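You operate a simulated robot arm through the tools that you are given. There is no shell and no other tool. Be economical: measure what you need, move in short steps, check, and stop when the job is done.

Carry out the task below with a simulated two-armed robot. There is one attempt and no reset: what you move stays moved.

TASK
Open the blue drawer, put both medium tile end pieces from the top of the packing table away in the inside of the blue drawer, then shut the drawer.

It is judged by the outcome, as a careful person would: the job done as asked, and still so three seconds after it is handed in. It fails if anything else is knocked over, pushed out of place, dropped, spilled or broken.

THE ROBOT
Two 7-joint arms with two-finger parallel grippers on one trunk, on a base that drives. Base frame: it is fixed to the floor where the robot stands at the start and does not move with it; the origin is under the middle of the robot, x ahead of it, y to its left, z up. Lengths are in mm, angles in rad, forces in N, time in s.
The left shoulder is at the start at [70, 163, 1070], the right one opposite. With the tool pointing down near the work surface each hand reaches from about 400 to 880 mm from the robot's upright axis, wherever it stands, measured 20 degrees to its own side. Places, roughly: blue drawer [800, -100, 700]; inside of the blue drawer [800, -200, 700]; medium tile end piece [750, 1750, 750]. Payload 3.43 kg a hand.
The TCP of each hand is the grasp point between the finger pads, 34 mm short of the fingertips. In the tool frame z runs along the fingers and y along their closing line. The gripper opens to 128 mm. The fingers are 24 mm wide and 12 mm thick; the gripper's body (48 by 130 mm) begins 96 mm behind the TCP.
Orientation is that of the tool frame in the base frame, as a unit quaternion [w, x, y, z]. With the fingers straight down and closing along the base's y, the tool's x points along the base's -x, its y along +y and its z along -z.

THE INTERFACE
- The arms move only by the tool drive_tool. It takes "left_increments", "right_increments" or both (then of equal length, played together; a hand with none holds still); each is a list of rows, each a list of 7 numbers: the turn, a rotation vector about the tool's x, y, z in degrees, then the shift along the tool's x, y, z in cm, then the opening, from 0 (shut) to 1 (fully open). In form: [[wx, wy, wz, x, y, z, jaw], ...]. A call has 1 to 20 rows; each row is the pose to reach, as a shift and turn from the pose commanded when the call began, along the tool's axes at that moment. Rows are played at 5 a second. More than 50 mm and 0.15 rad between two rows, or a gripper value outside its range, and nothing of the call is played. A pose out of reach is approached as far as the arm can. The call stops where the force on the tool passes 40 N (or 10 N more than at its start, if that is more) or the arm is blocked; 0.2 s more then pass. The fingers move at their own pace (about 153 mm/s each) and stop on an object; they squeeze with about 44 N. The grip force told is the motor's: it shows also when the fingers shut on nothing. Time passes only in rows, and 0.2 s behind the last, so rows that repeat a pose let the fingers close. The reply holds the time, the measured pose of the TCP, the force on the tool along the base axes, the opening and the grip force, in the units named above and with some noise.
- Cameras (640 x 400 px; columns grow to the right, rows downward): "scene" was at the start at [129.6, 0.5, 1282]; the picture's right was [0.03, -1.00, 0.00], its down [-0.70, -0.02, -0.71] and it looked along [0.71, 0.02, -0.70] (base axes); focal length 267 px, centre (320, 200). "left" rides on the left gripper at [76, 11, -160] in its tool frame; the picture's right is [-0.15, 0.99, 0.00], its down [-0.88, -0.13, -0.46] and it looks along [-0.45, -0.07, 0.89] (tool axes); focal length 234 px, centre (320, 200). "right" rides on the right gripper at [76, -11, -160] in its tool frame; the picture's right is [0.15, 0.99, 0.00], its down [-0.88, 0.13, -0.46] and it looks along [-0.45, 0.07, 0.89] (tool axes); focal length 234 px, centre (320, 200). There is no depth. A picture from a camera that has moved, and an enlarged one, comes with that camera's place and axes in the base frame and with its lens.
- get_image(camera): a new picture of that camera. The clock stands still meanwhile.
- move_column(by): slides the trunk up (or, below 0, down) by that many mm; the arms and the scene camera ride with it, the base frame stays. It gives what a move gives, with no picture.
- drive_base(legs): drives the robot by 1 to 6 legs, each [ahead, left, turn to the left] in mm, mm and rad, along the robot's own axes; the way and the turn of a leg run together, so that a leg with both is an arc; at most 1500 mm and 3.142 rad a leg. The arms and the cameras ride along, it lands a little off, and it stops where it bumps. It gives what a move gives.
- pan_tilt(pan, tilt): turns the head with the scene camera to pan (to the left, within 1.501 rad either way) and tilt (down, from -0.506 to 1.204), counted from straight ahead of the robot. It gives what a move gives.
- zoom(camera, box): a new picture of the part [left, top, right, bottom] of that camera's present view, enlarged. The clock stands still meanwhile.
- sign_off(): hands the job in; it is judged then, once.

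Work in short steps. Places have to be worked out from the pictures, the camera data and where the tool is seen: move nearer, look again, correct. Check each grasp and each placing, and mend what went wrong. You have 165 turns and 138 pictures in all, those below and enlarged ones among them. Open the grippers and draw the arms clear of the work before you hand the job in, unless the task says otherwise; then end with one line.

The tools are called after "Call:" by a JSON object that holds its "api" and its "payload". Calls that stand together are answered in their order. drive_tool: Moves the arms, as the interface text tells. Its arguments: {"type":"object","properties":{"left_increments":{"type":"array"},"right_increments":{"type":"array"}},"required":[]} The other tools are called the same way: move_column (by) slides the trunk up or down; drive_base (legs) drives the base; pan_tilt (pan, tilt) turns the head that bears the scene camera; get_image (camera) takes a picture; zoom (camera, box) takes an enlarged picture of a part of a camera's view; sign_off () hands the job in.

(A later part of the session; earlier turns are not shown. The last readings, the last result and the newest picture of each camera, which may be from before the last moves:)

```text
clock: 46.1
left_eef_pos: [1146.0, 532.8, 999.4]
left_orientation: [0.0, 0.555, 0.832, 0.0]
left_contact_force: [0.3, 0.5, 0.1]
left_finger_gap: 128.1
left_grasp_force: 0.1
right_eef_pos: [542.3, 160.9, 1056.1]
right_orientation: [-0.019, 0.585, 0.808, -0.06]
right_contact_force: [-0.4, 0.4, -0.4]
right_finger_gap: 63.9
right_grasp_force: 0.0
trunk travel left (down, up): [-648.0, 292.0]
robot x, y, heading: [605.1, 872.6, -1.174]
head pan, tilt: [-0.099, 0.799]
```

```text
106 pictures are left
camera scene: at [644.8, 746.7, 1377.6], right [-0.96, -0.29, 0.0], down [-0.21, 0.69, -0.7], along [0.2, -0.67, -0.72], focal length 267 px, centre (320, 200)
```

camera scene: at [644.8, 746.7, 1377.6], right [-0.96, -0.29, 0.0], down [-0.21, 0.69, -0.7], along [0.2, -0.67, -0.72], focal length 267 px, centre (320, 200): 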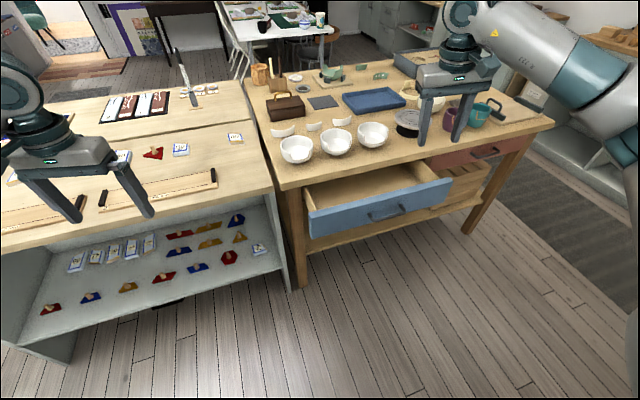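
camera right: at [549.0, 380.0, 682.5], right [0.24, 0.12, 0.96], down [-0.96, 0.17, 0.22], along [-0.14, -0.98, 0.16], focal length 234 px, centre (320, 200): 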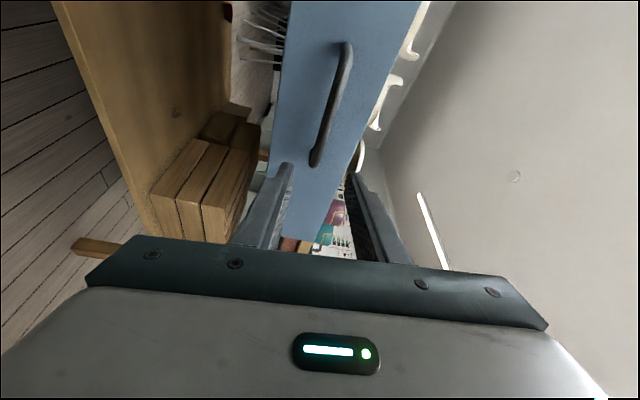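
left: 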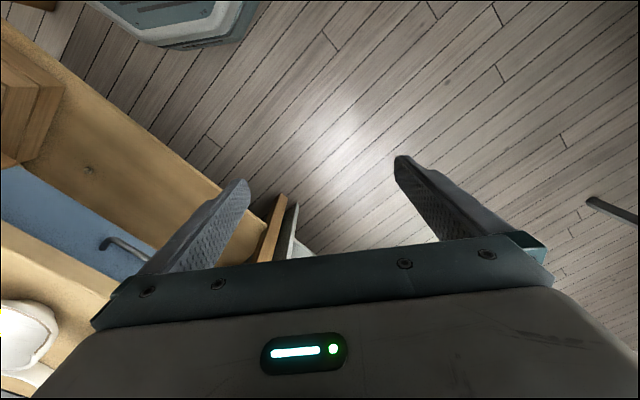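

The drawer stays open. The tile pieces lie on the other table behind me; I raise the hands further, shift along the aisle and turn left to face the packing table with one piece before each hand.

Call:
{"api": "move_column", "payload": {"by": 130}}

Call:
{"api": "drive_base", "payload": {"legs": [[-88, 584, 0], [0, 0, 1.7], [0, 0, 1.66]]}}

Call:
{"api": "pan_tilt", "payload": {"pan": 0, "tilt": 0.8}}

Call:
{"api": "get_image", "payload": {"camera": "scene"}}

Call:
{"api": "get_image", "payload": {"camera": "left"}}

Call:
{"api": "get_image", "payload": {"camera": "right"}}

```text
clock: 47.7
left_eef_pos: [1146.1, 533.1, 1128.4]
left_orientation: [0.0, 0.555, 0.832, 0.001]
left_contact_force: [-1.0, 0.0, -0.9]
left_finger_gap: 128.2
left_grasp_force: 0.1
right_eef_pos: [542.8, 162.6, 1185.5]
right_orientation: [-0.019, 0.586, 0.808, -0.061]
right_contact_force: [-0.3, -0.3, -0.3]
right_finger_gap: 64.3
right_grasp_force: 0.0
trunk travel left (down, up): [-778.0, 162.0]
robot x, y, heading: [609.8, 873.1, -1.181]
head pan, tilt: [-0.099, 0.799]
```

```text
clock: 59.3
left_eef_pos: [498.9, 1371.7, 1128.1]
left_orientation: [0.001, 0.893, -0.449, 0.0]
left_contact_force: [-0.4, -0.3, -0.4]
left_finger_gap: 127.9
left_grasp_force: 0.1
right_eef_pos: [992.8, 1879.7, 1187.2]
right_orientation: [-0.063, 0.874, -0.482, 0.011]
right_contact_force: [-0.6, -0.7, 0.1]
right_finger_gap: 63.9
right_grasp_force: 0.1
trunk travel left (down, up): [-778.0, 162.0]
robot x, y, heading: [1111.1, 1173.4, 2.21]
head pan, tilt: [-0.099, 0.799]
```

```text
clock: 59.9
left_eef_pos: [498.5, 1370.7, 1128.4]
left_orientation: [0.0, 0.894, -0.448, 0.0]
left_contact_force: [-0.6, 0.0, 0.3]
left_finger_gap: 128.1
left_grasp_force: 0.0
right_eef_pos: [993.9, 1880.8, 1186.6]
right_orientation: [-0.063, 0.874, -0.482, 0.011]
right_contact_force: [-0.6, 0.9, 0.3]
right_finger_gap: 64.1
right_grasp_force: 0.1
trunk travel left (down, up): [-778.0, 162.0]
robot x, y, heading: [1107.0, 1179.7, 2.212]
head pan, tilt: [0.0, 0.799]
```

```text
105 pictures are left
camera scene: at [1026.0, 1278.3, 1507.6], right [0.8, 0.6, 0.0], down [0.43, -0.57, -0.7], along [-0.42, 0.56, -0.72], focal length 267 px, centre (320, 200)
```

scene: 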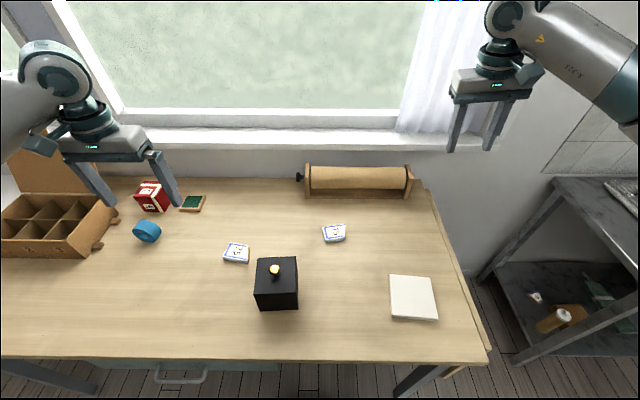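

```text
104 pictures are left
camera left: at [534.9, 1303.8, 1288.3], right [-0.88, -0.47, 0.0], down [-0.42, 0.78, 0.46], along [-0.22, 0.4, -0.89], focal length 234 px, centre (320, 200)
```

left: 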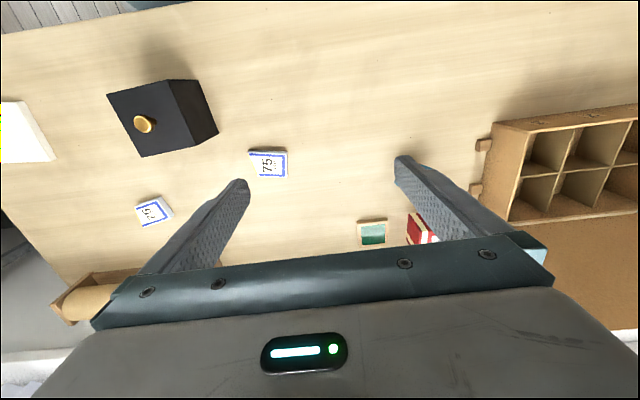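

```text
103 pictures are left
camera right: at [1031.0, 1805.3, 1342.7], right [-0.75, -0.65, -0.13], down [-0.62, 0.63, 0.47], along [-0.23, 0.43, -0.87], focal length 234 px, centre (320, 200)
```

right: 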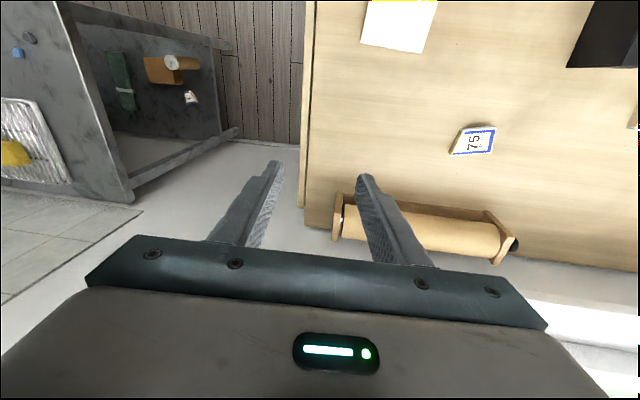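

Both pieces (marked "75") are in view: A at about [559,1487,822] for the left hand, B at about [750,1722,822] for the right hand; the surface is near z=810. I zoom to get their orientations.

Call:
{"api": "zoom", "payload": {"camera": "scene", "box": [200, 200, 360, 300]}}

Call:
{"api": "zoom", "payload": {"camera": "left", "box": [120, 130, 312, 250]}}

```text
4.00 times, centred on (280, 250) of scene
camera zoom: at [1026.0, 1278.3, 1507.6], right [0.8, 0.6, 0.0], down [0.43, -0.57, -0.7], along [-0.42, 0.56, -0.72], focal length 1066 px, centre (480, 0)
```

zoom: 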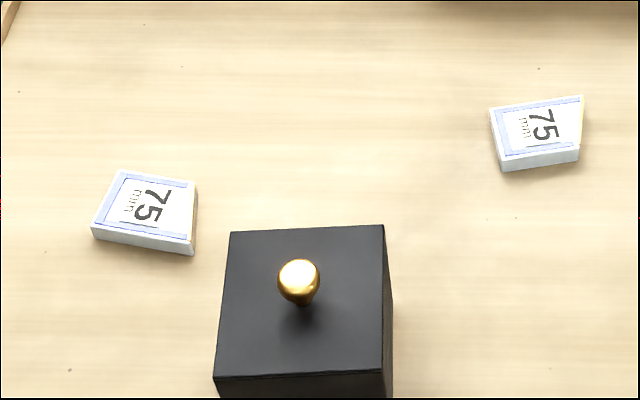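

```text
3.33 times, centred on (216, 190) of left
camera zoom: at [534.9, 1303.8, 1288.3], right [-0.88, -0.47, 0.0], down [-0.42, 0.78, 0.46], along [-0.22, 0.4, -0.89], focal length 781 px, centre (667, 233)
```

zoom: 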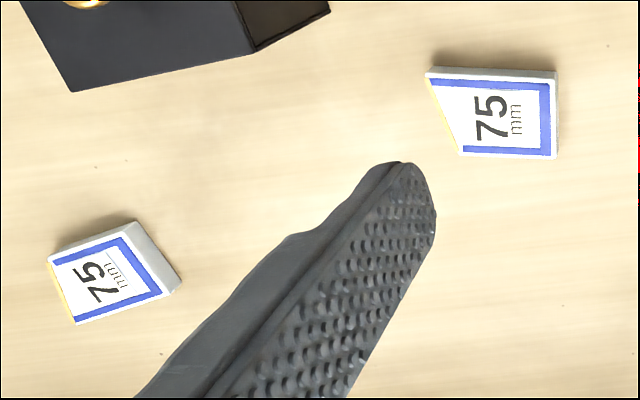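

The pieces are ~75×50 mm with one slanted end; A's long sides run at 26°, B's at 46°. I bring both hands above them, turning the left one across A and levelling the right one.

Call:
{"api": "drive_tool", "payload": {"left_increments": [[0, 0, -7.9, -0.59, -1.18, 1.5, 0.7], [0, 0, -15.8, -1.18, -2.36, 3, 0.7], [0, 0, -23.7, -1.77, -3.54, 4.5, 0.7], [0, 0, -31.6, -2.36, -4.72, 6, 0.7], [0, 0, -39.5, -2.95, -5.9, 7.5, 0.7], [0, 0, -47.4, -3.54, -7.08, 9, 0.7], [0, 0, -55.3, -4.13, -8.26, 10.5, 0.7], [0, 0, -63.2, -4.72, -9.44, 12, 0.7], [0, 0, -71.1, -5.31, -10.62, 13.5, 0.7], [0, 0, -79, -5.9, -11.8, 15, 0.7], [0, 0, -79, -5.9, -11.8, 15, 0.7]], "right_increments": [[-0.7, 0.24, 0, 0.06, 2.97, 0.65, 0.7], [-1.39, 0.48, 0, 0.12, 5.94, 1.3, 0.7], [-2.09, 0.72, 0, 0.18, 8.91, 1.95, 0.7], [-2.78, 0.96, 0, 0.24, 11.88, 2.6, 0.7], [-3.48, 1.2, 0, 0.3, 14.85, 3.25, 0.7], [-4.18, 1.44, 0, 0.36, 17.82, 3.9, 0.7], [-4.87, 1.68, 0, 0.42, 20.79, 4.55, 0.7], [-5.57, 1.92, 0, 0.48, 23.76, 5.2, 0.7], [-6.26, 2.16, 0, 0.54, 26.73, 5.85, 0.7], [-6.96, 2.4, 0, 0.6, 29.7, 6.5, 0.7], [-6.96, 2.4, 0, 0.6, 29.7, 6.5, 0.7]]}}

Call:
{"api": "get_image", "payload": {"camera": "scene"}}

Call:
{"api": "get_image", "payload": {"camera": "left"}}

```text
clock: 62.3
left_eef_pos: [558.3, 1488.9, 978.2]
left_orientation: [0.0, 0.975, 0.223, 0.0]
left_contact_force: [0.6, -0.3, 0.7]
left_finger_gap: 89.6
left_grasp_force: 0.1
right_eef_pos: [755.0, 1726.0, 1085.0]
right_orientation: [0.0, 0.876, -0.483, 0.001]
right_contact_force: [-0.7, -0.1, 0.3]
right_finger_gap: 89.7
right_grasp_force: 0.1
trunk travel left (down, up): [-778.0, 162.0]
robot x, y, heading: [1105.4, 1174.7, 2.209]
head pan, tilt: [0.0, 0.799]
```

```text
100 pictures are left
camera scene: at [1026.8, 1278.2, 1507.6], right [0.8, 0.6, 0.0], down [0.43, -0.57, -0.7], along [-0.42, 0.56, -0.72], focal length 267 px, centre (320, 200)
```

scene: 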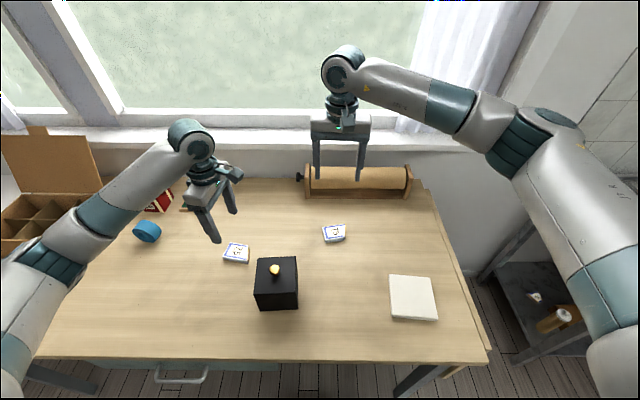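

```text
99 pictures are left
camera left: at [631.5, 1511.4, 1138.1], right [0.3, -0.95, 0.0], down [-0.85, -0.27, 0.46], along [-0.44, -0.14, -0.89], focal length 234 px, centre (320, 200)
```

left: 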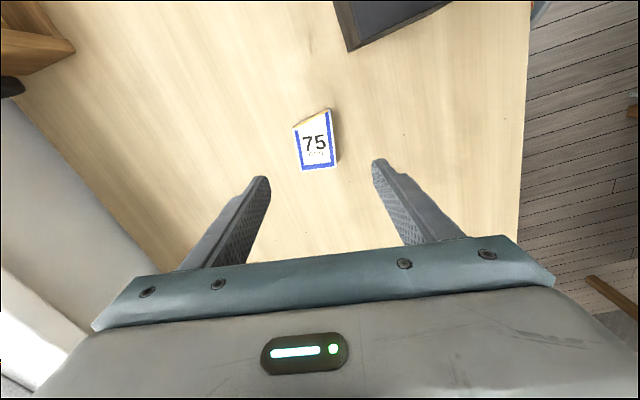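

Left hand is right above A, which projects just where expected. I lower the left to z≈870 and turn the right across B.

Call:
{"api": "drive_tool", "payload": {"left_increments": [[0, 0, 0, 0, 0, 1, 0.7], [0, 0, 0, 0, 0, 2, 0.7], [0, 0, 0, 0, 0, 3, 0.7], [0, 0, 0, 0, 0, 4, 0.7], [0, 0, 0, 0, 0, 5, 0.7], [0, 0, 0, 0, 0, 6, 0.7], [0, 0, 0, 0, 0, 7, 0.7], [0, 0, 0, 0, 0, 8, 0.7], [0, 0, 0, 0, 0, 9.5, 0.7], [0, 0, 0, 0, 0, 10.8, 0.7], [0, 0, 0, 0, 0, 10.8, 0.7]], "right_increments": [[0, 0, 7.64, 0, 0, 1, 0.7], [0, 0, 15.28, 0, 0, 2, 0.7], [0, 0, 22.92, 0, 0, 3, 0.7], [0, 0, 30.56, 0, 0, 4, 0.7], [0, 0, 38.2, 0, 0, 5, 0.7], [0, 0, 45.84, 0, 0, 6, 0.7], [0, 0, 53.48, 0, 0, 7, 0.7], [0, 0, 61.12, 0, 0, 8, 0.7], [0, 0, 68.76, 0, 0, 9, 0.7], [0, 0, 76.4, 0, 0, 10, 0.7], [0, 0, 76.4, 0, 0, 10.5, 0.7]]}}

Call:
{"api": "get_image", "payload": {"camera": "left"}}

Call:
{"api": "get_image", "payload": {"camera": "right"}}

Call:
{"api": "get_image", "payload": {"camera": "scene"}}

```text
clock: 64.7
left_eef_pos: [559.3, 1487.8, 871.6]
left_orientation: [0.0, 0.975, 0.223, -0.001]
left_contact_force: [-0.3, -0.1, 0.7]
left_finger_gap: 89.2
left_grasp_force: 0.1
right_eef_pos: [754.1, 1724.1, 979.5]
right_orientation: [0.001, -0.39, 0.921, -0.001]
right_contact_force: [-0.2, 0.2, -0.4]
right_finger_gap: 89.9
right_grasp_force: 0.1
trunk travel left (down, up): [-778.0, 162.0]
robot x, y, heading: [1106.0, 1171.3, 2.21]
head pan, tilt: [0.0, 0.799]
```

```text
98 pictures are left
camera left: at [630.7, 1511.6, 1030.0], right [0.3, -0.95, 0.0], down [-0.85, -0.26, 0.46], along [-0.44, -0.14, -0.89], focal length 234 px, centre (320, 200)
```

left: 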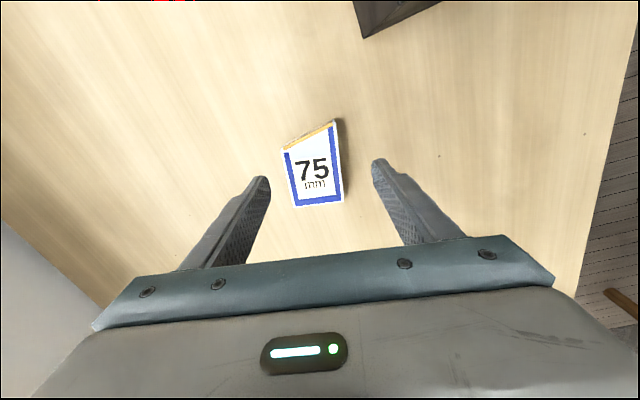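

```text
97 pictures are left
camera right: at [708.1, 1661.4, 1139.9], right [-0.81, 0.58, 0.0], down [0.52, 0.72, 0.46], along [0.27, 0.37, -0.89], focal length 234 px, centre (320, 200)
```

right: 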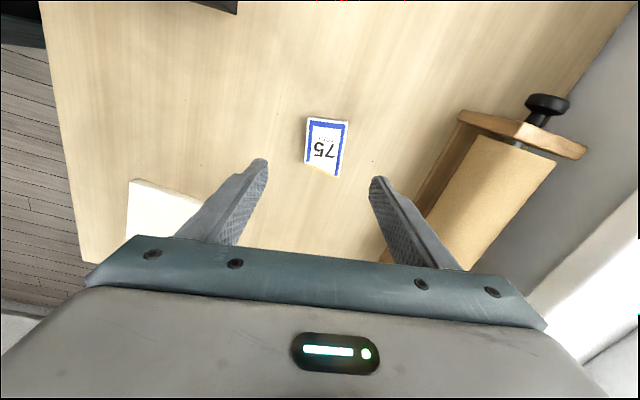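

```text
96 pictures are left
camera scene: at [1026.0, 1278.3, 1507.6], right [0.8, 0.6, 0.0], down [0.43, -0.57, -0.7], along [-0.42, 0.56, -0.72], focal length 267 px, centre (320, 200)
```

scene: 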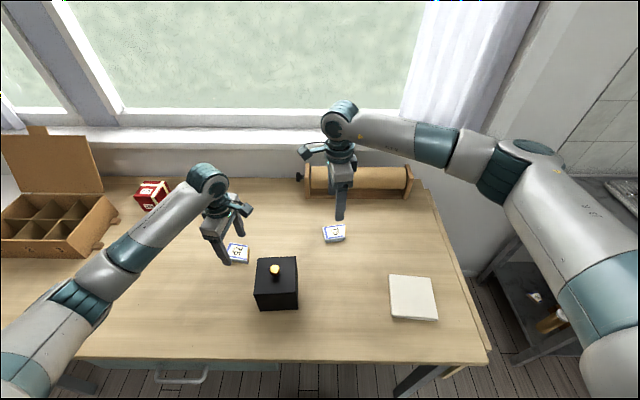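

Both are well placed; small corrections: left 5 mm along -y, right 8 mm along +y and 5 mm along -x. I lower the left to the tile and bring the right down near B.

Call:
{"api": "drive_tool", "payload": {"left_increments": [[0, 0, 0, 0, -0.3, 0.4, 0.7], [0, 0, 0, 0, -0.5, 0.8, 0.7], [0, 0, 0, 0, -0.5, 1.2, 0.7], [0, 0, 0, 0, -0.5, 1.6, 0.7], [0, 0, 0, 0, -0.5, 1.9, 0.7], [0, 0, 0, 0, -0.5, 2.2, 0.7], [0, 0, 0, 0, -0.5, 2.2, 0.7]], "right_increments": [[0, 0, 0, -0.3, 0.4, 2, 0.7], [0, 0, 0, -0.5, 0.8, 4, 0.7], [0, 0, 0, -0.5, 0.8, 6, 0.7], [0, 0, 0, -0.5, 0.8, 8, 0.7], [0, 0, 0, -0.5, 0.8, 9, 0.7], [0, 0, 0, -0.5, 0.8, 10, 0.7], [0, 0, 0, -0.5, 0.8, 10.7, 0.7]]}}

Call:
{"api": "get_image", "payload": {"camera": "left"}}

Call:
{"api": "get_image", "payload": {"camera": "right"}}

Call:
{"api": "zoom", "payload": {"camera": "scene", "box": [190, 190, 350, 290]}}

```text
clock: 66.3
left_eef_pos: [556.1, 1493.2, 849.5]
left_orientation: [0.001, 0.975, 0.222, 0.0]
left_contact_force: [-0.6, -0.8, 0.3]
left_finger_gap: 89.6
left_grasp_force: 0.1
right_eef_pos: [749.9, 1733.5, 873.4]
right_orientation: [0.001, -0.39, 0.921, -0.001]
right_contact_force: [-0.8, 0.2, 0.8]
right_finger_gap: 89.4
right_grasp_force: 0.1
trunk travel left (down, up): [-778.0, 162.0]
robot x, y, heading: [1108.5, 1176.3, 2.215]
head pan, tilt: [0.0, 0.799]
```

```text
95 pictures are left
camera left: at [628.5, 1516.1, 1008.3], right [0.3, -0.95, 0.0], down [-0.85, -0.26, 0.46], along [-0.44, -0.14, -0.89], focal length 234 px, centre (320, 200)
```

left: 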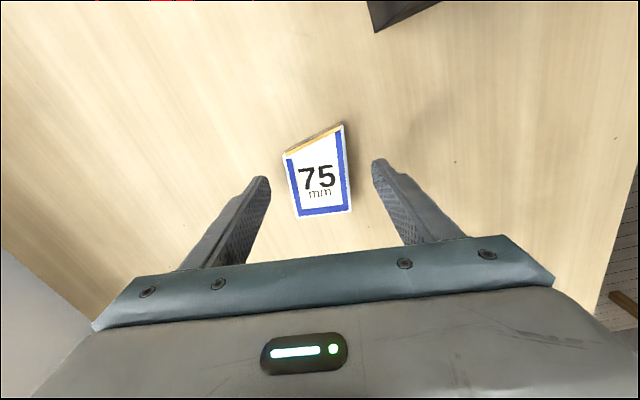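

```text
94 pictures are left
camera right: at [705.8, 1670.2, 1032.4], right [-0.81, 0.58, 0.0], down [0.52, 0.72, 0.46], along [0.27, 0.37, -0.89], focal length 234 px, centre (320, 200)
```

right: 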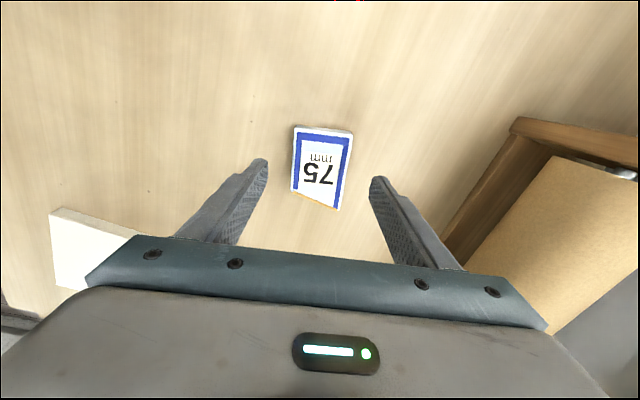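

```text
4.00 times, centred on (270, 240) of scene
camera zoom: at [1025.9, 1278.4, 1507.6], right [0.8, 0.6, 0.0], down [0.43, -0.57, -0.7], along [-0.42, 0.56, -0.72], focal length 1066 px, centre (520, 40)
```

zoom: 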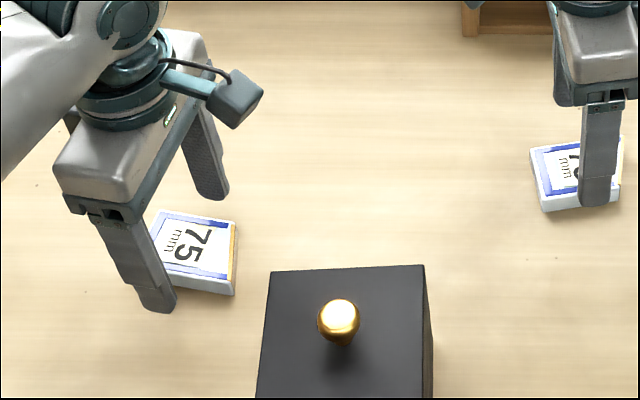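

The left fingers straddle A; B is centred under the right hand. I close the left on A while the right goes down to z≈849.

Call:
{"api": "drive_tool", "payload": {"left_increments": [[0, 0, 0, 0.4, 0, 0, 0.7], [0, 0, 0, 0.4, 0, 0, 0.4], [0, 0, 0, 0.4, 0, 0, 0.2], [0, 0, 0, 0.4, 0, 0, 0], [0, 0, 0, 0.4, 0, 0, 0]], "right_increments": [[0, 0, 0, 0, 0, 0.6, 0.7], [0, 0, 0, 0, 0, 1.2, 0.7], [0, 0, 0, 0, 0, 1.8, 0.7], [0, 0, 0, 0, 0, 2.4, 0.7], [0, 0, 0, 0, 0, 2.4, 0.7]]}}

Call:
{"api": "get_image", "payload": {"camera": "left"}}

Call:
{"api": "get_image", "payload": {"camera": "right"}}

```text
clock: 67.5
left_eef_pos: [561.0, 1494.8, 848.7]
left_orientation: [0.0, 0.975, 0.223, -0.001]
left_contact_force: [-1.6, 1.6, 2.4]
left_finger_gap: 53.6
left_grasp_force: 21.6
right_eef_pos: [749.6, 1733.5, 850.3]
right_orientation: [0.001, -0.389, 0.921, -0.001]
right_contact_force: [-1.0, -0.4, -0.2]
right_finger_gap: 89.7
right_grasp_force: 0.2
trunk travel left (down, up): [-778.0, 162.0]
robot x, y, heading: [1104.6, 1177.1, 2.213]
head pan, tilt: [0.0, 0.799]
```

```text
92 pictures are left
camera left: at [632.4, 1517.7, 1008.6], right [0.3, -0.95, 0.0], down [-0.85, -0.26, 0.46], along [-0.44, -0.14, -0.89], focal length 234 px, centre (320, 200)
```

left: 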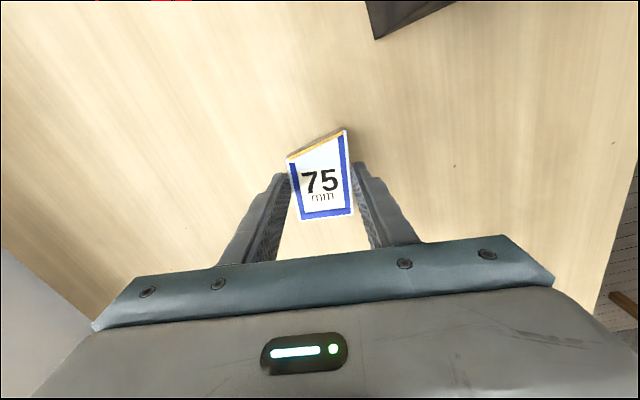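

```text
91 pictures are left
camera right: at [706.2, 1670.5, 1009.0], right [-0.81, 0.58, 0.0], down [0.52, 0.72, 0.46], along [0.27, 0.37, -0.89], focal length 234 px, centre (320, 200)
```

right: 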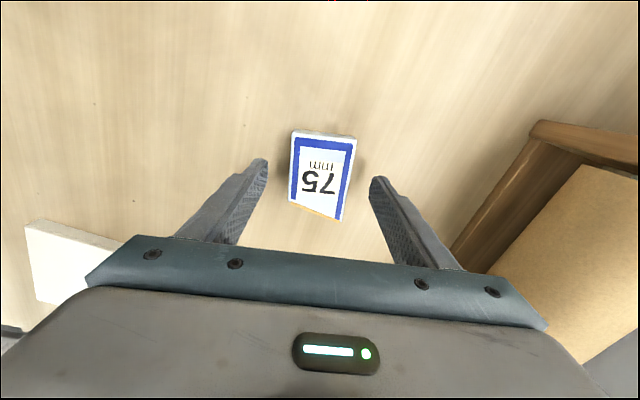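

A is gripped (gap 53.6, still building force). Now I close the right on B.

Call:
{"api": "drive_tool", "payload": {"left_increments": [[0, 0, 0, 0, 0, 0, 0], [0, 0, 0, 0, 0, 0, 0], [0, 0, 0, 0, 0, 0, 0], [0, 0, 0, 0, 0, 0, 0], [0, 0, 0, 0, 0, 0, 0]], "right_increments": [[0, 0, 0, 0, 0, 0, 0.5], [0, 0, 0, 0, 0, 0, 0.3], [0, 0, 0, 0, 0, 0, 0], [0, 0, 0, 0, 0, 0, 0], [0, 0, 0, 0, 0, 0, 0]]}}

Call:
{"api": "get_image", "payload": {"camera": "right"}}

```text
clock: 68.7
left_eef_pos: [560.1, 1495.9, 848.9]
left_orientation: [-0.001, 0.975, 0.222, -0.001]
left_contact_force: [-2.0, 2.2, 5.5]
left_finger_gap: 53.4
left_grasp_force: 21.8
right_eef_pos: [749.6, 1734.4, 849.5]
right_orientation: [0.001, -0.39, 0.921, -0.001]
right_contact_force: [0.7, -0.4, -0.4]
right_finger_gap: 53.3
right_grasp_force: 22.3
trunk travel left (down, up): [-778.0, 162.0]
robot x, y, heading: [1107.5, 1173.4, 2.213]
head pan, tilt: [0.0, 0.799]
```

```text
90 pictures are left
camera right: at [706.2, 1670.4, 1009.1], right [-0.81, 0.58, 0.0], down [0.52, 0.72, 0.46], along [0.27, 0.37, -0.89], focal length 234 px, centre (320, 200)
```

right: 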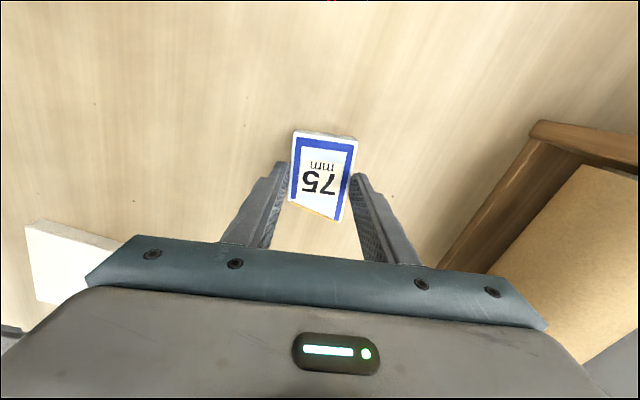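

Both are held. I lift both by 120 mm.

Call:
{"api": "drive_tool", "payload": {"left_increments": [[0, 0, 0, 0, 0, -1, 0], [0, 0, 0, 0, 0, -2.5, 0], [0, 0, 0, 0, 0, -4.5, 0], [0, 0, 0, 0, 0, -7, 0], [0, 0, 0, 0, 0, -9.5, 0], [0, 0, 0, 0, 0, -12, 0]], "right_increments": [[0, 0, 0, 0, 0, -1, 0], [0, 0, 0, 0, 0, -2.5, 0], [0, 0, 0, 0, 0, -4.5, 0], [0, 0, 0, 0, 0, -7, 0], [0, 0, 0, 0, 0, -9.5, 0], [0, 0, 0, 0, 0, -12, 0]]}}

Call:
{"api": "get_image", "payload": {"camera": "scene"}}

```text
clock: 70.1
left_eef_pos: [560.7, 1494.2, 969.7]
left_orientation: [0.0, 0.975, 0.223, 0.0]
left_contact_force: [-0.3, 0.7, -1.1]
left_finger_gap: 53.5
left_grasp_force: 21.8
right_eef_pos: [748.3, 1734.3, 970.5]
right_orientation: [0.001, -0.39, 0.921, -0.001]
right_contact_force: [0.0, -0.4, -0.7]
right_finger_gap: 53.5
right_grasp_force: 22.0
trunk travel left (down, up): [-778.0, 162.0]
robot x, y, heading: [1107.2, 1175.4, 2.212]
head pan, tilt: [0.0, 0.799]
```

```text
89 pictures are left
camera scene: at [1026.1, 1278.0, 1507.5], right [0.8, 0.6, 0.0], down [0.43, -0.57, -0.7], along [-0.42, 0.56, -0.72], focal length 267 px, centre (320, 200)
```

scene: 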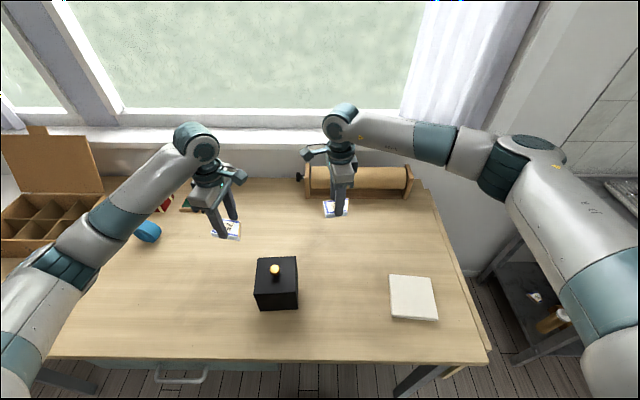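

Both pieces are lifted. I raise the trunk and turn back clockwise to face the bench side.

Call:
{"api": "move_column", "payload": {"by": 130}}

Call:
{"api": "drive_base", "payload": {"legs": [[0, 0, -1.6], [0, 0, -1.567]]}}

Call:
{"api": "pan_tilt", "payload": {"pan": -0.5, "tilt": 0.7}}

Call:
{"api": "get_image", "payload": {"camera": "scene"}}

```text
clock: 71.7
left_eef_pos: [560.9, 1495.3, 1098.5]
left_orientation: [0.001, 0.975, 0.222, 0.001]
left_contact_force: [0.5, 0.0, -1.5]
left_finger_gap: 53.4
left_grasp_force: 21.7
right_eef_pos: [749.7, 1734.3, 1098.7]
right_orientation: [0.0, -0.39, 0.921, 0.0]
right_contact_force: [-0.2, -0.1, -1.3]
right_finger_gap: 53.6
right_grasp_force: 21.9
trunk travel left (down, up): [-908.0, 32.0]
robot x, y, heading: [1106.3, 1177.2, 2.213]
head pan, tilt: [0.0, 0.799]
```

```text
clock: 79.8
left_eef_pos: [1647.3, 848.4, 1099.2]
left_orientation: [-0.001, -0.216, 0.976, 0.001]
left_contact_force: [0.6, -0.2, -1.0]
left_finger_gap: 53.0
left_grasp_force: 22.2
right_eef_pos: [1456.0, 611.8, 1099.4]
right_orientation: [-0.001, 0.924, 0.383, -0.001]
right_contact_force: [-1.0, -0.4, -1.7]
right_finger_gap: 53.1
right_grasp_force: 22.4
trunk travel left (down, up): [-908.0, 32.0]
robot x, y, heading: [1104.2, 1174.6, -0.944]
head pan, tilt: [0.0, 0.799]
```

```text
clock: 80.7
left_eef_pos: [1650.0, 848.5, 1098.9]
left_orientation: [0.0, -0.216, 0.976, 0.001]
left_contact_force: [0.0, 0.5, -1.2]
left_finger_gap: 53.6
left_grasp_force: 22.2
right_eef_pos: [1456.2, 612.4, 1098.9]
right_orientation: [-0.001, 0.924, 0.383, -0.001]
right_contact_force: [-0.1, -0.4, -1.6]
right_finger_gap: 53.6
right_grasp_force: 22.2
trunk travel left (down, up): [-908.0, 32.0]
robot x, y, heading: [1104.7, 1175.2, -0.948]
head pan, tilt: [-0.499, 0.7]
```

```text
88 pictures are left
camera scene: at [1145.3, 1048.1, 1645.8], right [-0.99, -0.13, 0.0], down [-0.08, 0.64, -0.76], along [0.1, -0.76, -0.64], focal length 267 px, centre (320, 200)
```

scene: 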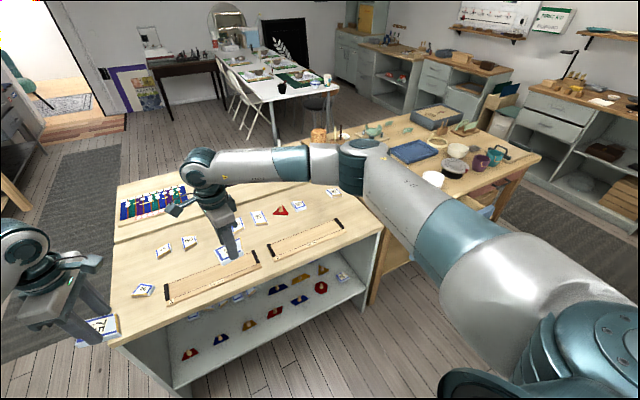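

Both pieces still held. I drive 1021 mm to the right along the aisle to stand before the open drawer.

Call:
{"api": "drive_base", "payload": {"legs": [[4, -1021, 0]]}}

Call:
{"api": "pan_tilt", "payload": {"pan": 0, "tilt": 0.85}}

Call:
{"api": "get_image", "payload": {"camera": "scene"}}

Call:
{"api": "get_image", "payload": {"camera": "right"}}

```text
clock: 86.0
left_eef_pos: [820.9, 242.7, 1098.9]
left_orientation: [-0.001, -0.216, 0.976, 0.001]
left_contact_force: [-0.3, 0.2, -1.7]
left_finger_gap: 53.5
left_grasp_force: 22.0
right_eef_pos: [627.7, 5.1, 1098.7]
right_orientation: [-0.001, 0.923, 0.384, 0.0]
right_contact_force: [-0.1, -0.5, -0.4]
right_finger_gap: 53.7
right_grasp_force: 22.2
trunk travel left (down, up): [-908.0, 32.0]
robot x, y, heading: [276.8, 571.4, -0.939]
head pan, tilt: [-0.499, 0.7]
```

```text
clock: 87.0
left_eef_pos: [819.6, 241.7, 1098.6]
left_orientation: [0.0, -0.216, 0.976, 0.001]
left_contact_force: [0.8, 0.2, -0.8]
left_finger_gap: 53.3
left_grasp_force: 21.9
right_eef_pos: [627.5, 5.5, 1099.5]
right_orientation: [-0.001, 0.923, 0.384, 0.0]
right_contact_force: [0.0, 0.1, -2.1]
right_finger_gap: 53.2
right_grasp_force: 21.9
trunk travel left (down, up): [-908.0, 32.0]
robot x, y, heading: [277.1, 568.8, -0.945]
head pan, tilt: [0.0, 0.85]
```

```text
87 pictures are left
camera scene: at [350.9, 462.7, 1633.5], right [-0.81, -0.59, 0.0], down [-0.44, 0.61, -0.66], along [0.39, -0.53, -0.75], focal length 267 px, centre (320, 200)
```

scene: 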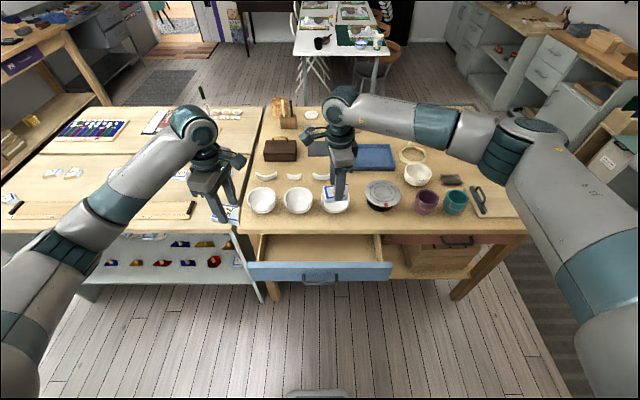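

```text
86 pictures are left
camera right: at [673.6, 66.3, 1258.5], right [0.8, -0.59, 0.0], down [-0.53, -0.72, 0.46], along [-0.27, -0.37, -0.89], focal length 234 px, centre (320, 200)
```

right: 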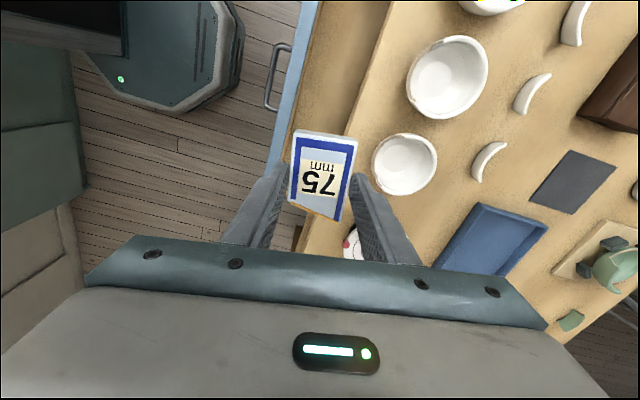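

The drawer interior is well in view. I zoom in to measure it.

Call:
{"api": "zoom", "payload": {"camera": "scene", "box": [230, 210, 422, 330]}}

```text
3.33 times, centred on (326, 270) of scene
camera zoom: at [350.9, 462.7, 1633.5], right [-0.81, -0.59, 0.0], down [-0.44, 0.61, -0.66], along [0.39, -0.53, -0.75], focal length 889 px, centre (300, -33)
```

zoom: 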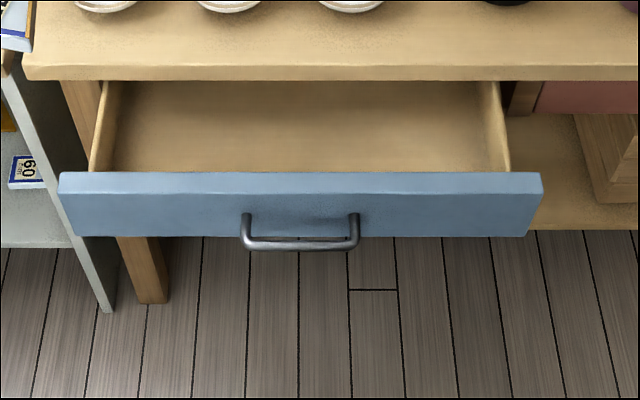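

The interior opening runs from the drawer front (601 mm ahead) to the bench edge (713 mm), ±200 mm wide, floor around z≈667. I bring both hands over it, 100 mm either side of the middle, turned so that the pieces lie lengthwise in the opening.

Call:
{"api": "drive_tool", "payload": {"left_increments": [[0, 0, 7.25, 1.18, -0.91, 0, 0], [0, 0, 14.5, 2.35, -1.82, 0, 0], [0, 0, 21.7, 3.53, -2.73, 0, 0], [0, 0, 29, 4.7, -3.64, 0, 0], [0, 0, 36.2, 5.88, -4.55, 0, 0], [0, 0, 43.5, 7.06, -5.45, 0, 0], [0, 0, 50.7, 8.23, -6.36, 0, 0], [0, 0, 58, 9.41, -7.27, 0, 0], [0, 0, 65.2, 10.6, -8.18, 0, 0], [0, 0, 72.5, 11.8, -9.09, 0, 0], [0, 0, 79.7, 12.94, -10, 0, 0], [0, 0, 79.7, 12.94, -10, 0, 0]], "right_increments": [[0, 0, -7.27, -0.46, -0.14, 0, 0], [0, 0, -14.5, -0.91, -0.28, 0, 0], [0, 0, -21.8, -1.37, -0.42, 0, 0], [0, 0, -29.1, -1.83, -0.56, 0, 0], [0, 0, -36.4, -2.28, -0.7, 0, 0], [0, 0, -43.6, -2.74, -0.85, 0, 0], [0, 0, -50.9, -3.19, -0.99, 0, 0], [0, 0, -58.2, -3.65, -1.13, 0, 0], [0, 0, -65.5, -4.11, -1.27, 0, 0], [0, 0, -72.7, -4.56, -1.41, 0, 0], [0, 0, -80, -5.02, -1.55, 0, 0], [0, 0, -80, -5.02, -1.55, 0, 0]]}}

Call:
{"api": "get_image", "payload": {"camera": "scene"}}

Call:
{"api": "get_image", "payload": {"camera": "left"}}

Call:
{"api": "get_image", "payload": {"camera": "right"}}

```text
clock: 89.6
left_eef_pos: [744.6, 97.5, 1098.9]
left_orientation: [0.0, 0.461, 0.888, 0.001]
left_contact_force: [0.7, 0.3, -1.5]
left_finger_gap: 53.6
left_grasp_force: 22.0
right_eef_pos: [581.0, -18.8, 1100.5]
right_orientation: [-0.001, 0.459, 0.888, 0.0]
right_contact_force: [-1.2, 0.9, -1.2]
right_finger_gap: 53.8
right_grasp_force: 22.0
trunk travel left (down, up): [-908.0, 32.0]
robot x, y, heading: [276.4, 570.3, -0.938]
head pan, tilt: [0.0, 0.85]
```

```text
84 pictures are left
camera scene: at [351.4, 463.0, 1633.5], right [-0.81, -0.59, 0.0], down [-0.44, 0.61, -0.66], along [0.39, -0.53, -0.75], focal length 267 px, centre (320, 200)
```

scene: 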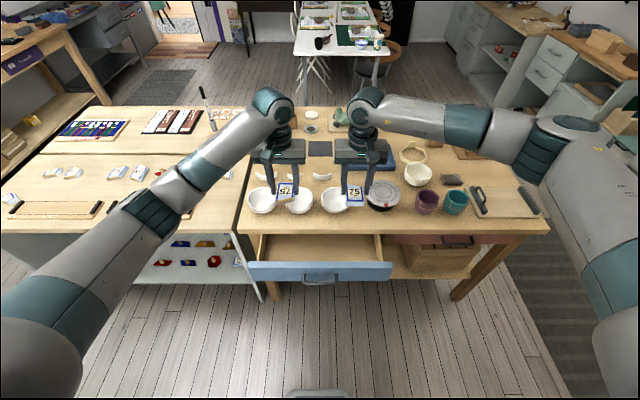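

```text
83 pictures are left
camera left: at [709.1, 165.9, 1258.1], right [0.89, 0.45, 0.0], down [0.4, -0.8, 0.45], along [0.21, -0.41, -0.89], focal length 234 px, centre (320, 200)
```

left: 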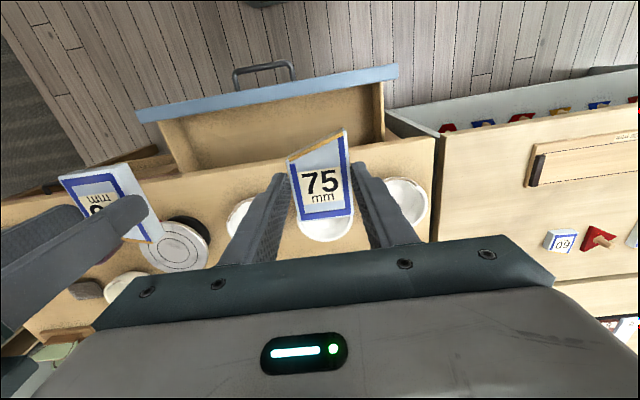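

```text
82 pictures are left
camera right: at [528.8, 35.4, 1258.9], right [0.72, 0.69, 0.0], down [0.62, -0.64, 0.45], along [0.31, -0.33, -0.89], focal length 234 px, centre (320, 200)
```

right: 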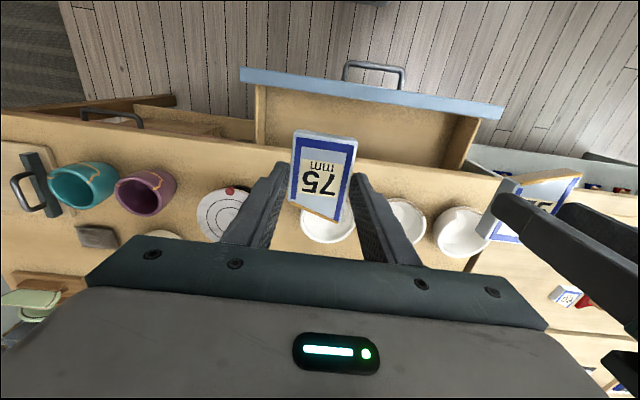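

Both pieces hover over the opening. I lower the trunk by 240 mm (pieces still above bench height) and check the alignment.

Call:
{"api": "move_column", "payload": {"by": -240}}

Call:
{"api": "get_image", "payload": {"camera": "scene"}}

Call:
{"api": "get_image", "payload": {"camera": "left"}}

Call:
{"api": "get_image", "payload": {"camera": "right"}}

```text
clock: 92.1
left_eef_pos: [744.6, 98.1, 858.7]
left_orientation: [0.0, 0.459, 0.888, 0.002]
left_contact_force: [-0.4, -0.4, -1.5]
left_finger_gap: 53.3
left_grasp_force: 22.0
right_eef_pos: [581.7, -19.6, 859.6]
right_orientation: [-0.002, 0.46, 0.888, 0.001]
right_contact_force: [0.1, -0.5, -0.9]
right_finger_gap: 53.4
right_grasp_force: 21.5
trunk travel left (down, up): [-668.0, 272.0]
robot x, y, heading: [278.1, 567.8, -0.941]
head pan, tilt: [0.0, 0.85]
```

```text
81 pictures are left
camera scene: at [350.7, 462.8, 1393.6], right [-0.81, -0.59, 0.0], down [-0.44, 0.61, -0.66], along [0.39, -0.53, -0.75], focal length 267 px, centre (320, 200)
```

scene: 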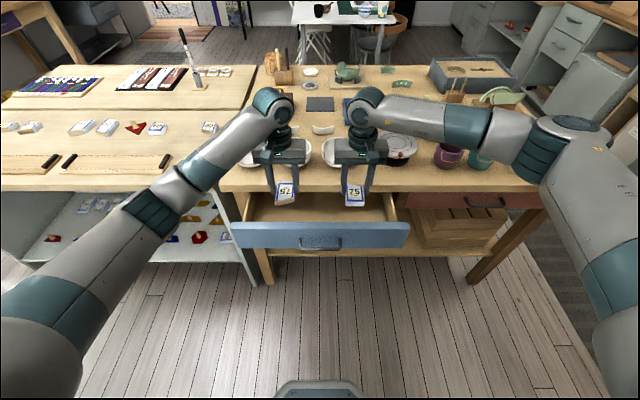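

```text
80 pictures are left
camera left: at [708.5, 165.8, 1018.4], right [0.89, 0.45, 0.0], down [0.4, -0.79, 0.45], along [0.21, -0.41, -0.89], focal length 234 px, centre (320, 200)
```

left: 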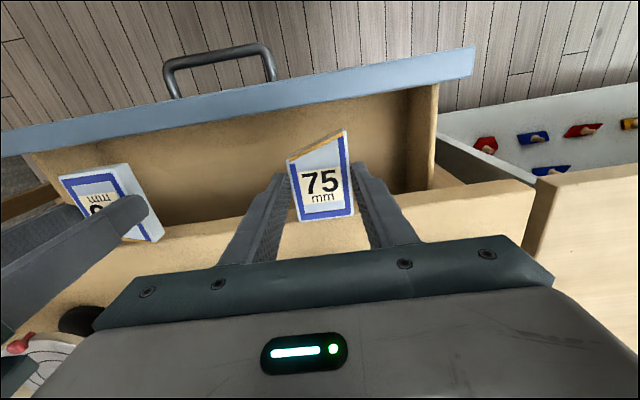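

```text
79 pictures are left
camera right: at [528.5, 35.3, 1019.0], right [0.72, 0.69, 0.0], down [0.61, -0.65, 0.45], along [0.31, -0.33, -0.89], focal length 234 px, centre (320, 200)
```

right: 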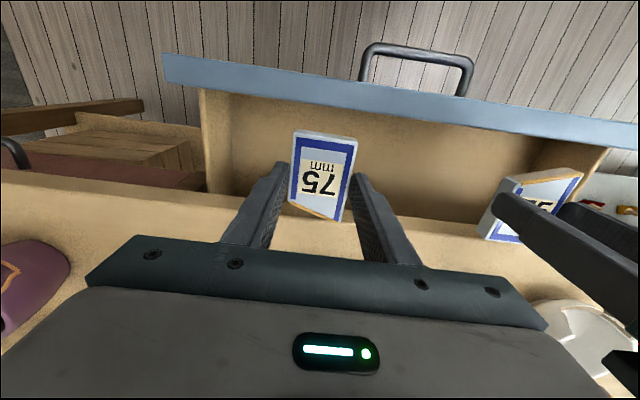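

The projections agree with the plan: about 13–19 mm of clearance at each end of the pieces. I lower the trunk another 130 mm so that the pieces go into the drawer.

Call:
{"api": "move_column", "payload": {"by": -70}}

Call:
{"api": "get_image", "payload": {"camera": "left"}}

Call:
{"api": "get_image", "payload": {"camera": "right"}}

```text
clock: 93.2
left_eef_pos: [744.5, 97.6, 788.7]
left_orientation: [0.001, 0.459, 0.888, 0.002]
left_contact_force: [0.1, -0.1, -1.0]
left_finger_gap: 53.4
left_grasp_force: 22.0
right_eef_pos: [580.2, -18.8, 790.1]
right_orientation: [-0.001, 0.46, 0.888, 0.0]
right_contact_force: [0.3, 0.5, -1.7]
right_finger_gap: 53.3
right_grasp_force: 21.7
trunk travel left (down, up): [-598.0, 342.0]
robot x, y, heading: [275.3, 570.8, -0.938]
head pan, tilt: [0.0, 0.85]
```

```text
78 pictures are left
camera left: at [708.4, 166.0, 948.5], right [0.89, 0.45, 0.0], down [0.4, -0.79, 0.46], along [0.21, -0.41, -0.89], focal length 234 px, centre (320, 200)
```

left: 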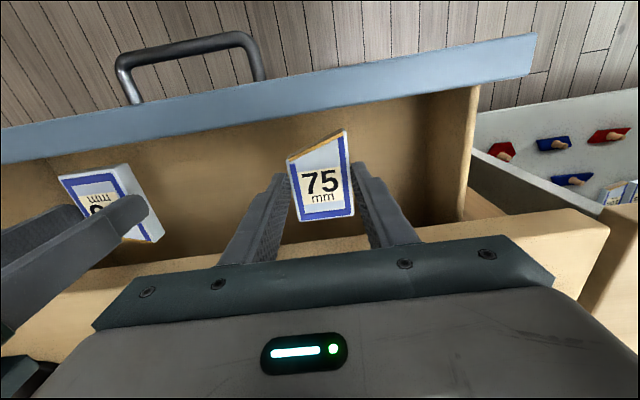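

```text
77 pictures are left
camera right: at [528.4, 35.5, 949.1], right [0.72, 0.69, 0.0], down [0.61, -0.65, 0.45], along [0.31, -0.33, -0.89], focal length 234 px, centre (320, 200)
```

right: 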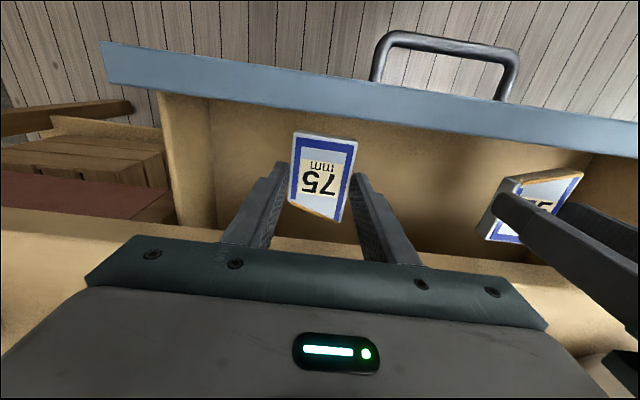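

Still well between the front panel and the bench edge. I go down 55 mm more, then finish with the arms under force watch.

Call:
{"api": "move_column", "payload": {"by": -55}}

Call:
{"api": "drive_tool", "payload": {"left_increments": [[0, 0, 0, 0, 0, 0.4, 0], [0, 0, 0, 0, 0, 0.8, 0], [0, 0, 0, 0, 0, 1.2, 0], [0, 0, 0, 0, 0, 1.6, 0]], "right_increments": [[0, 0, 0, 0, 0, 0.4, 0], [0, 0, 0, 0, 0, 0.8, 0], [0, 0, 0, 0, 0, 1.2, 0], [0, 0, 0, 0, 0, 1.6, 0]]}}

Call:
{"api": "get_image", "payload": {"camera": "left"}}

Call:
{"api": "get_image", "payload": {"camera": "right"}}

```text
clock: 94.1
left_eef_pos: [743.7, 98.3, 734.1]
left_orientation: [0.0, 0.46, 0.888, 0.001]
left_contact_force: [-0.6, -0.6, -0.8]
left_finger_gap: 53.5
left_grasp_force: 22.1
right_eef_pos: [580.6, -19.0, 734.6]
right_orientation: [-0.001, 0.46, 0.888, 0.0]
right_contact_force: [-0.3, -0.4, -0.2]
right_finger_gap: 53.3
right_grasp_force: 21.8
trunk travel left (down, up): [-543.0, 397.0]
robot x, y, heading: [274.6, 567.3, -0.946]
head pan, tilt: [0.0, 0.85]
```

```text
clock: 95.1
left_eef_pos: [743.7, 98.2, 723.5]
left_orientation: [0.002, 0.46, 0.888, -0.001]
left_contact_force: [1.3, 0.7, 18.1]
left_finger_gap: 53.8
left_grasp_force: 22.0
right_eef_pos: [581.0, -17.8, 723.0]
right_orientation: [0.002, 0.461, 0.887, -0.001]
right_contact_force: [-1.4, -1.3, 18.1]
right_finger_gap: 53.5
right_grasp_force: 21.9
trunk travel left (down, up): [-543.0, 397.0]
robot x, y, heading: [277.7, 568.1, -0.946]
head pan, tilt: [0.0, 0.85]
```

```text
76 pictures are left
camera left: at [707.1, 167.6, 881.6], right [0.89, 0.45, 0.0], down [0.4, -0.79, 0.46], along [0.21, -0.41, -0.89], focal length 234 px, centre (320, 200)
```

left: 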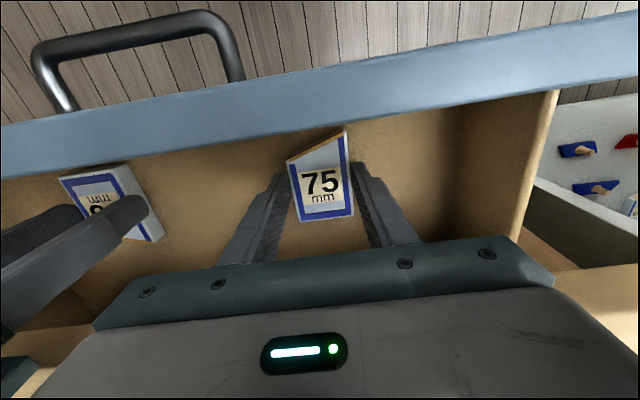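

```text
75 pictures are left
camera right: at [527.1, 36.8, 882.4], right [0.72, 0.69, 0.0], down [0.61, -0.64, 0.46], along [0.32, -0.33, -0.89], focal length 234 px, centre (320, 200)
```

right: 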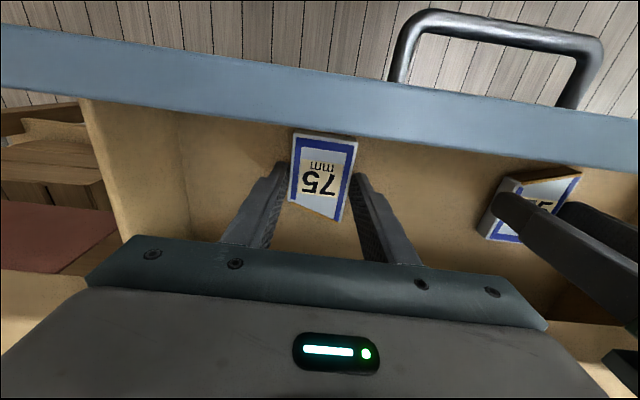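

Both pieces rest on the drawer floor (18 N upward on both at the same height). I relax the press and open both jaws.

Call:
{"api": "drive_tool", "payload": {"left_increments": [[0, 0, 0, 0, 0, -0.4, 0], [0, 0, 0, 0, 0, -0.4, 0.5], [0, 0, 0, 0, 0, -0.4, 0.6], [0, 0, 0, 0, 0, -0.4, 0.6]], "right_increments": [[0, 0, 0, 0, 0, -0.4, 0], [0, 0, 0, 0, 0, -0.4, 0.5], [0, 0, 0, 0, 0, -0.4, 0.6], [0, 0, 0, 0, 0, -0.4, 0.6]]}}

Call:
{"api": "get_image", "payload": {"camera": "left"}}

Call:
{"api": "get_image", "payload": {"camera": "right"}}

```text
clock: 96.1
left_eef_pos: [743.8, 98.0, 721.5]
left_orientation: [-0.001, 0.459, 0.888, 0.001]
left_contact_force: [-0.2, 0.2, -0.6]
left_finger_gap: 76.7
left_grasp_force: 0.0
right_eef_pos: [581.1, -17.7, 721.6]
right_orientation: [0.0, 0.461, 0.887, 0.0]
right_contact_force: [0.5, 0.0, 0.1]
right_finger_gap: 76.8
right_grasp_force: 0.1
trunk travel left (down, up): [-543.0, 397.0]
robot x, y, heading: [277.2, 569.5, -0.941]
head pan, tilt: [0.0, 0.85]
```

```text
74 pictures are left
camera left: at [708.5, 166.1, 881.2], right [0.89, 0.45, 0.0], down [0.4, -0.79, 0.45], along [0.21, -0.41, -0.89], focal length 234 px, centre (320, 200)
```

left: 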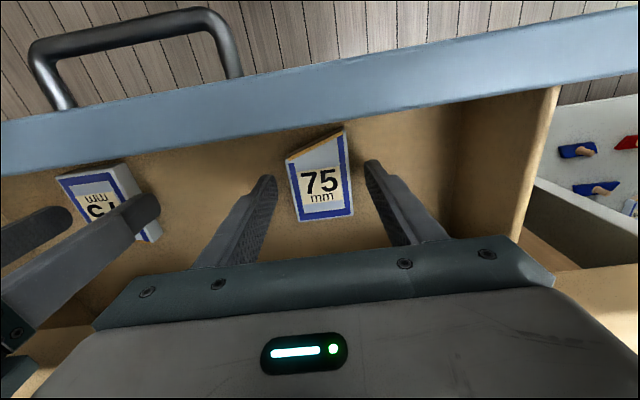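

```text
73 pictures are left
camera right: at [528.6, 35.6, 881.9], right [0.72, 0.69, 0.0], down [0.61, -0.65, 0.45], along [0.31, -0.33, -0.89], focal length 234 px, centre (320, 200)
```

right: 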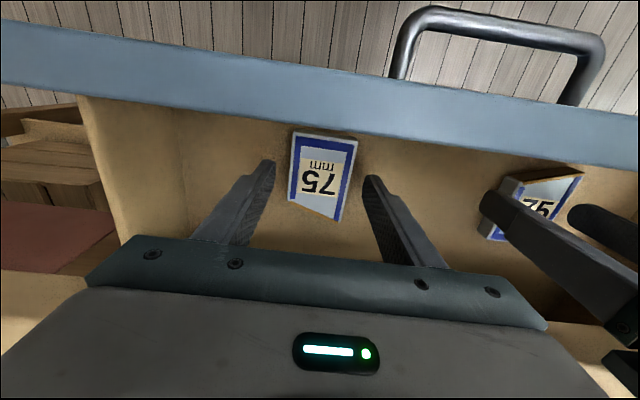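

Both pieces stand free in the drawer. I raise the trunk 240 mm clear of it.

Call:
{"api": "move_column", "payload": {"by": 240}}

Call:
{"api": "zoom", "payload": {"camera": "scene", "box": [220, 200, 420, 325]}}

```text
clock: 98.6
left_eef_pos: [743.9, 97.8, 962.6]
left_orientation: [-0.001, 0.46, 0.888, 0.001]
left_contact_force: [0.3, -0.6, -0.3]
left_finger_gap: 76.6
left_grasp_force: 0.1
right_eef_pos: [579.9, -19.6, 962.6]
right_orientation: [-0.001, 0.46, 0.888, 0.0]
right_contact_force: [-0.3, 0.3, -0.2]
right_finger_gap: 76.6
right_grasp_force: 0.0
trunk travel left (down, up): [-783.0, 157.0]
robot x, y, heading: [275.6, 568.4, -0.942]
head pan, tilt: [0.0, 0.85]
```

```text
3.20 times, centred on (320, 262) of scene
camera zoom: at [350.8, 462.7, 1508.5], right [-0.81, -0.59, 0.0], down [-0.44, 0.61, -0.66], along [0.39, -0.53, -0.75], focal length 853 px, centre (320, 0)
```

zoom: 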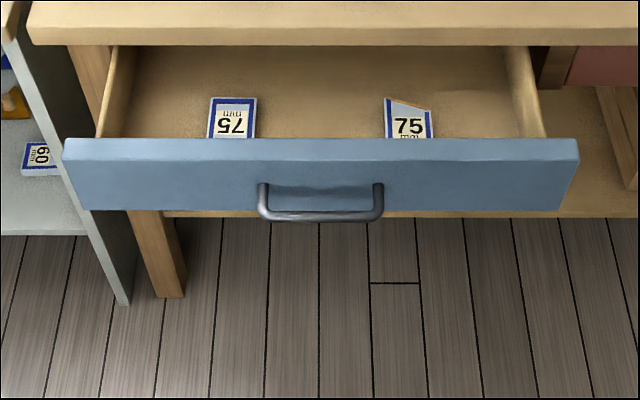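

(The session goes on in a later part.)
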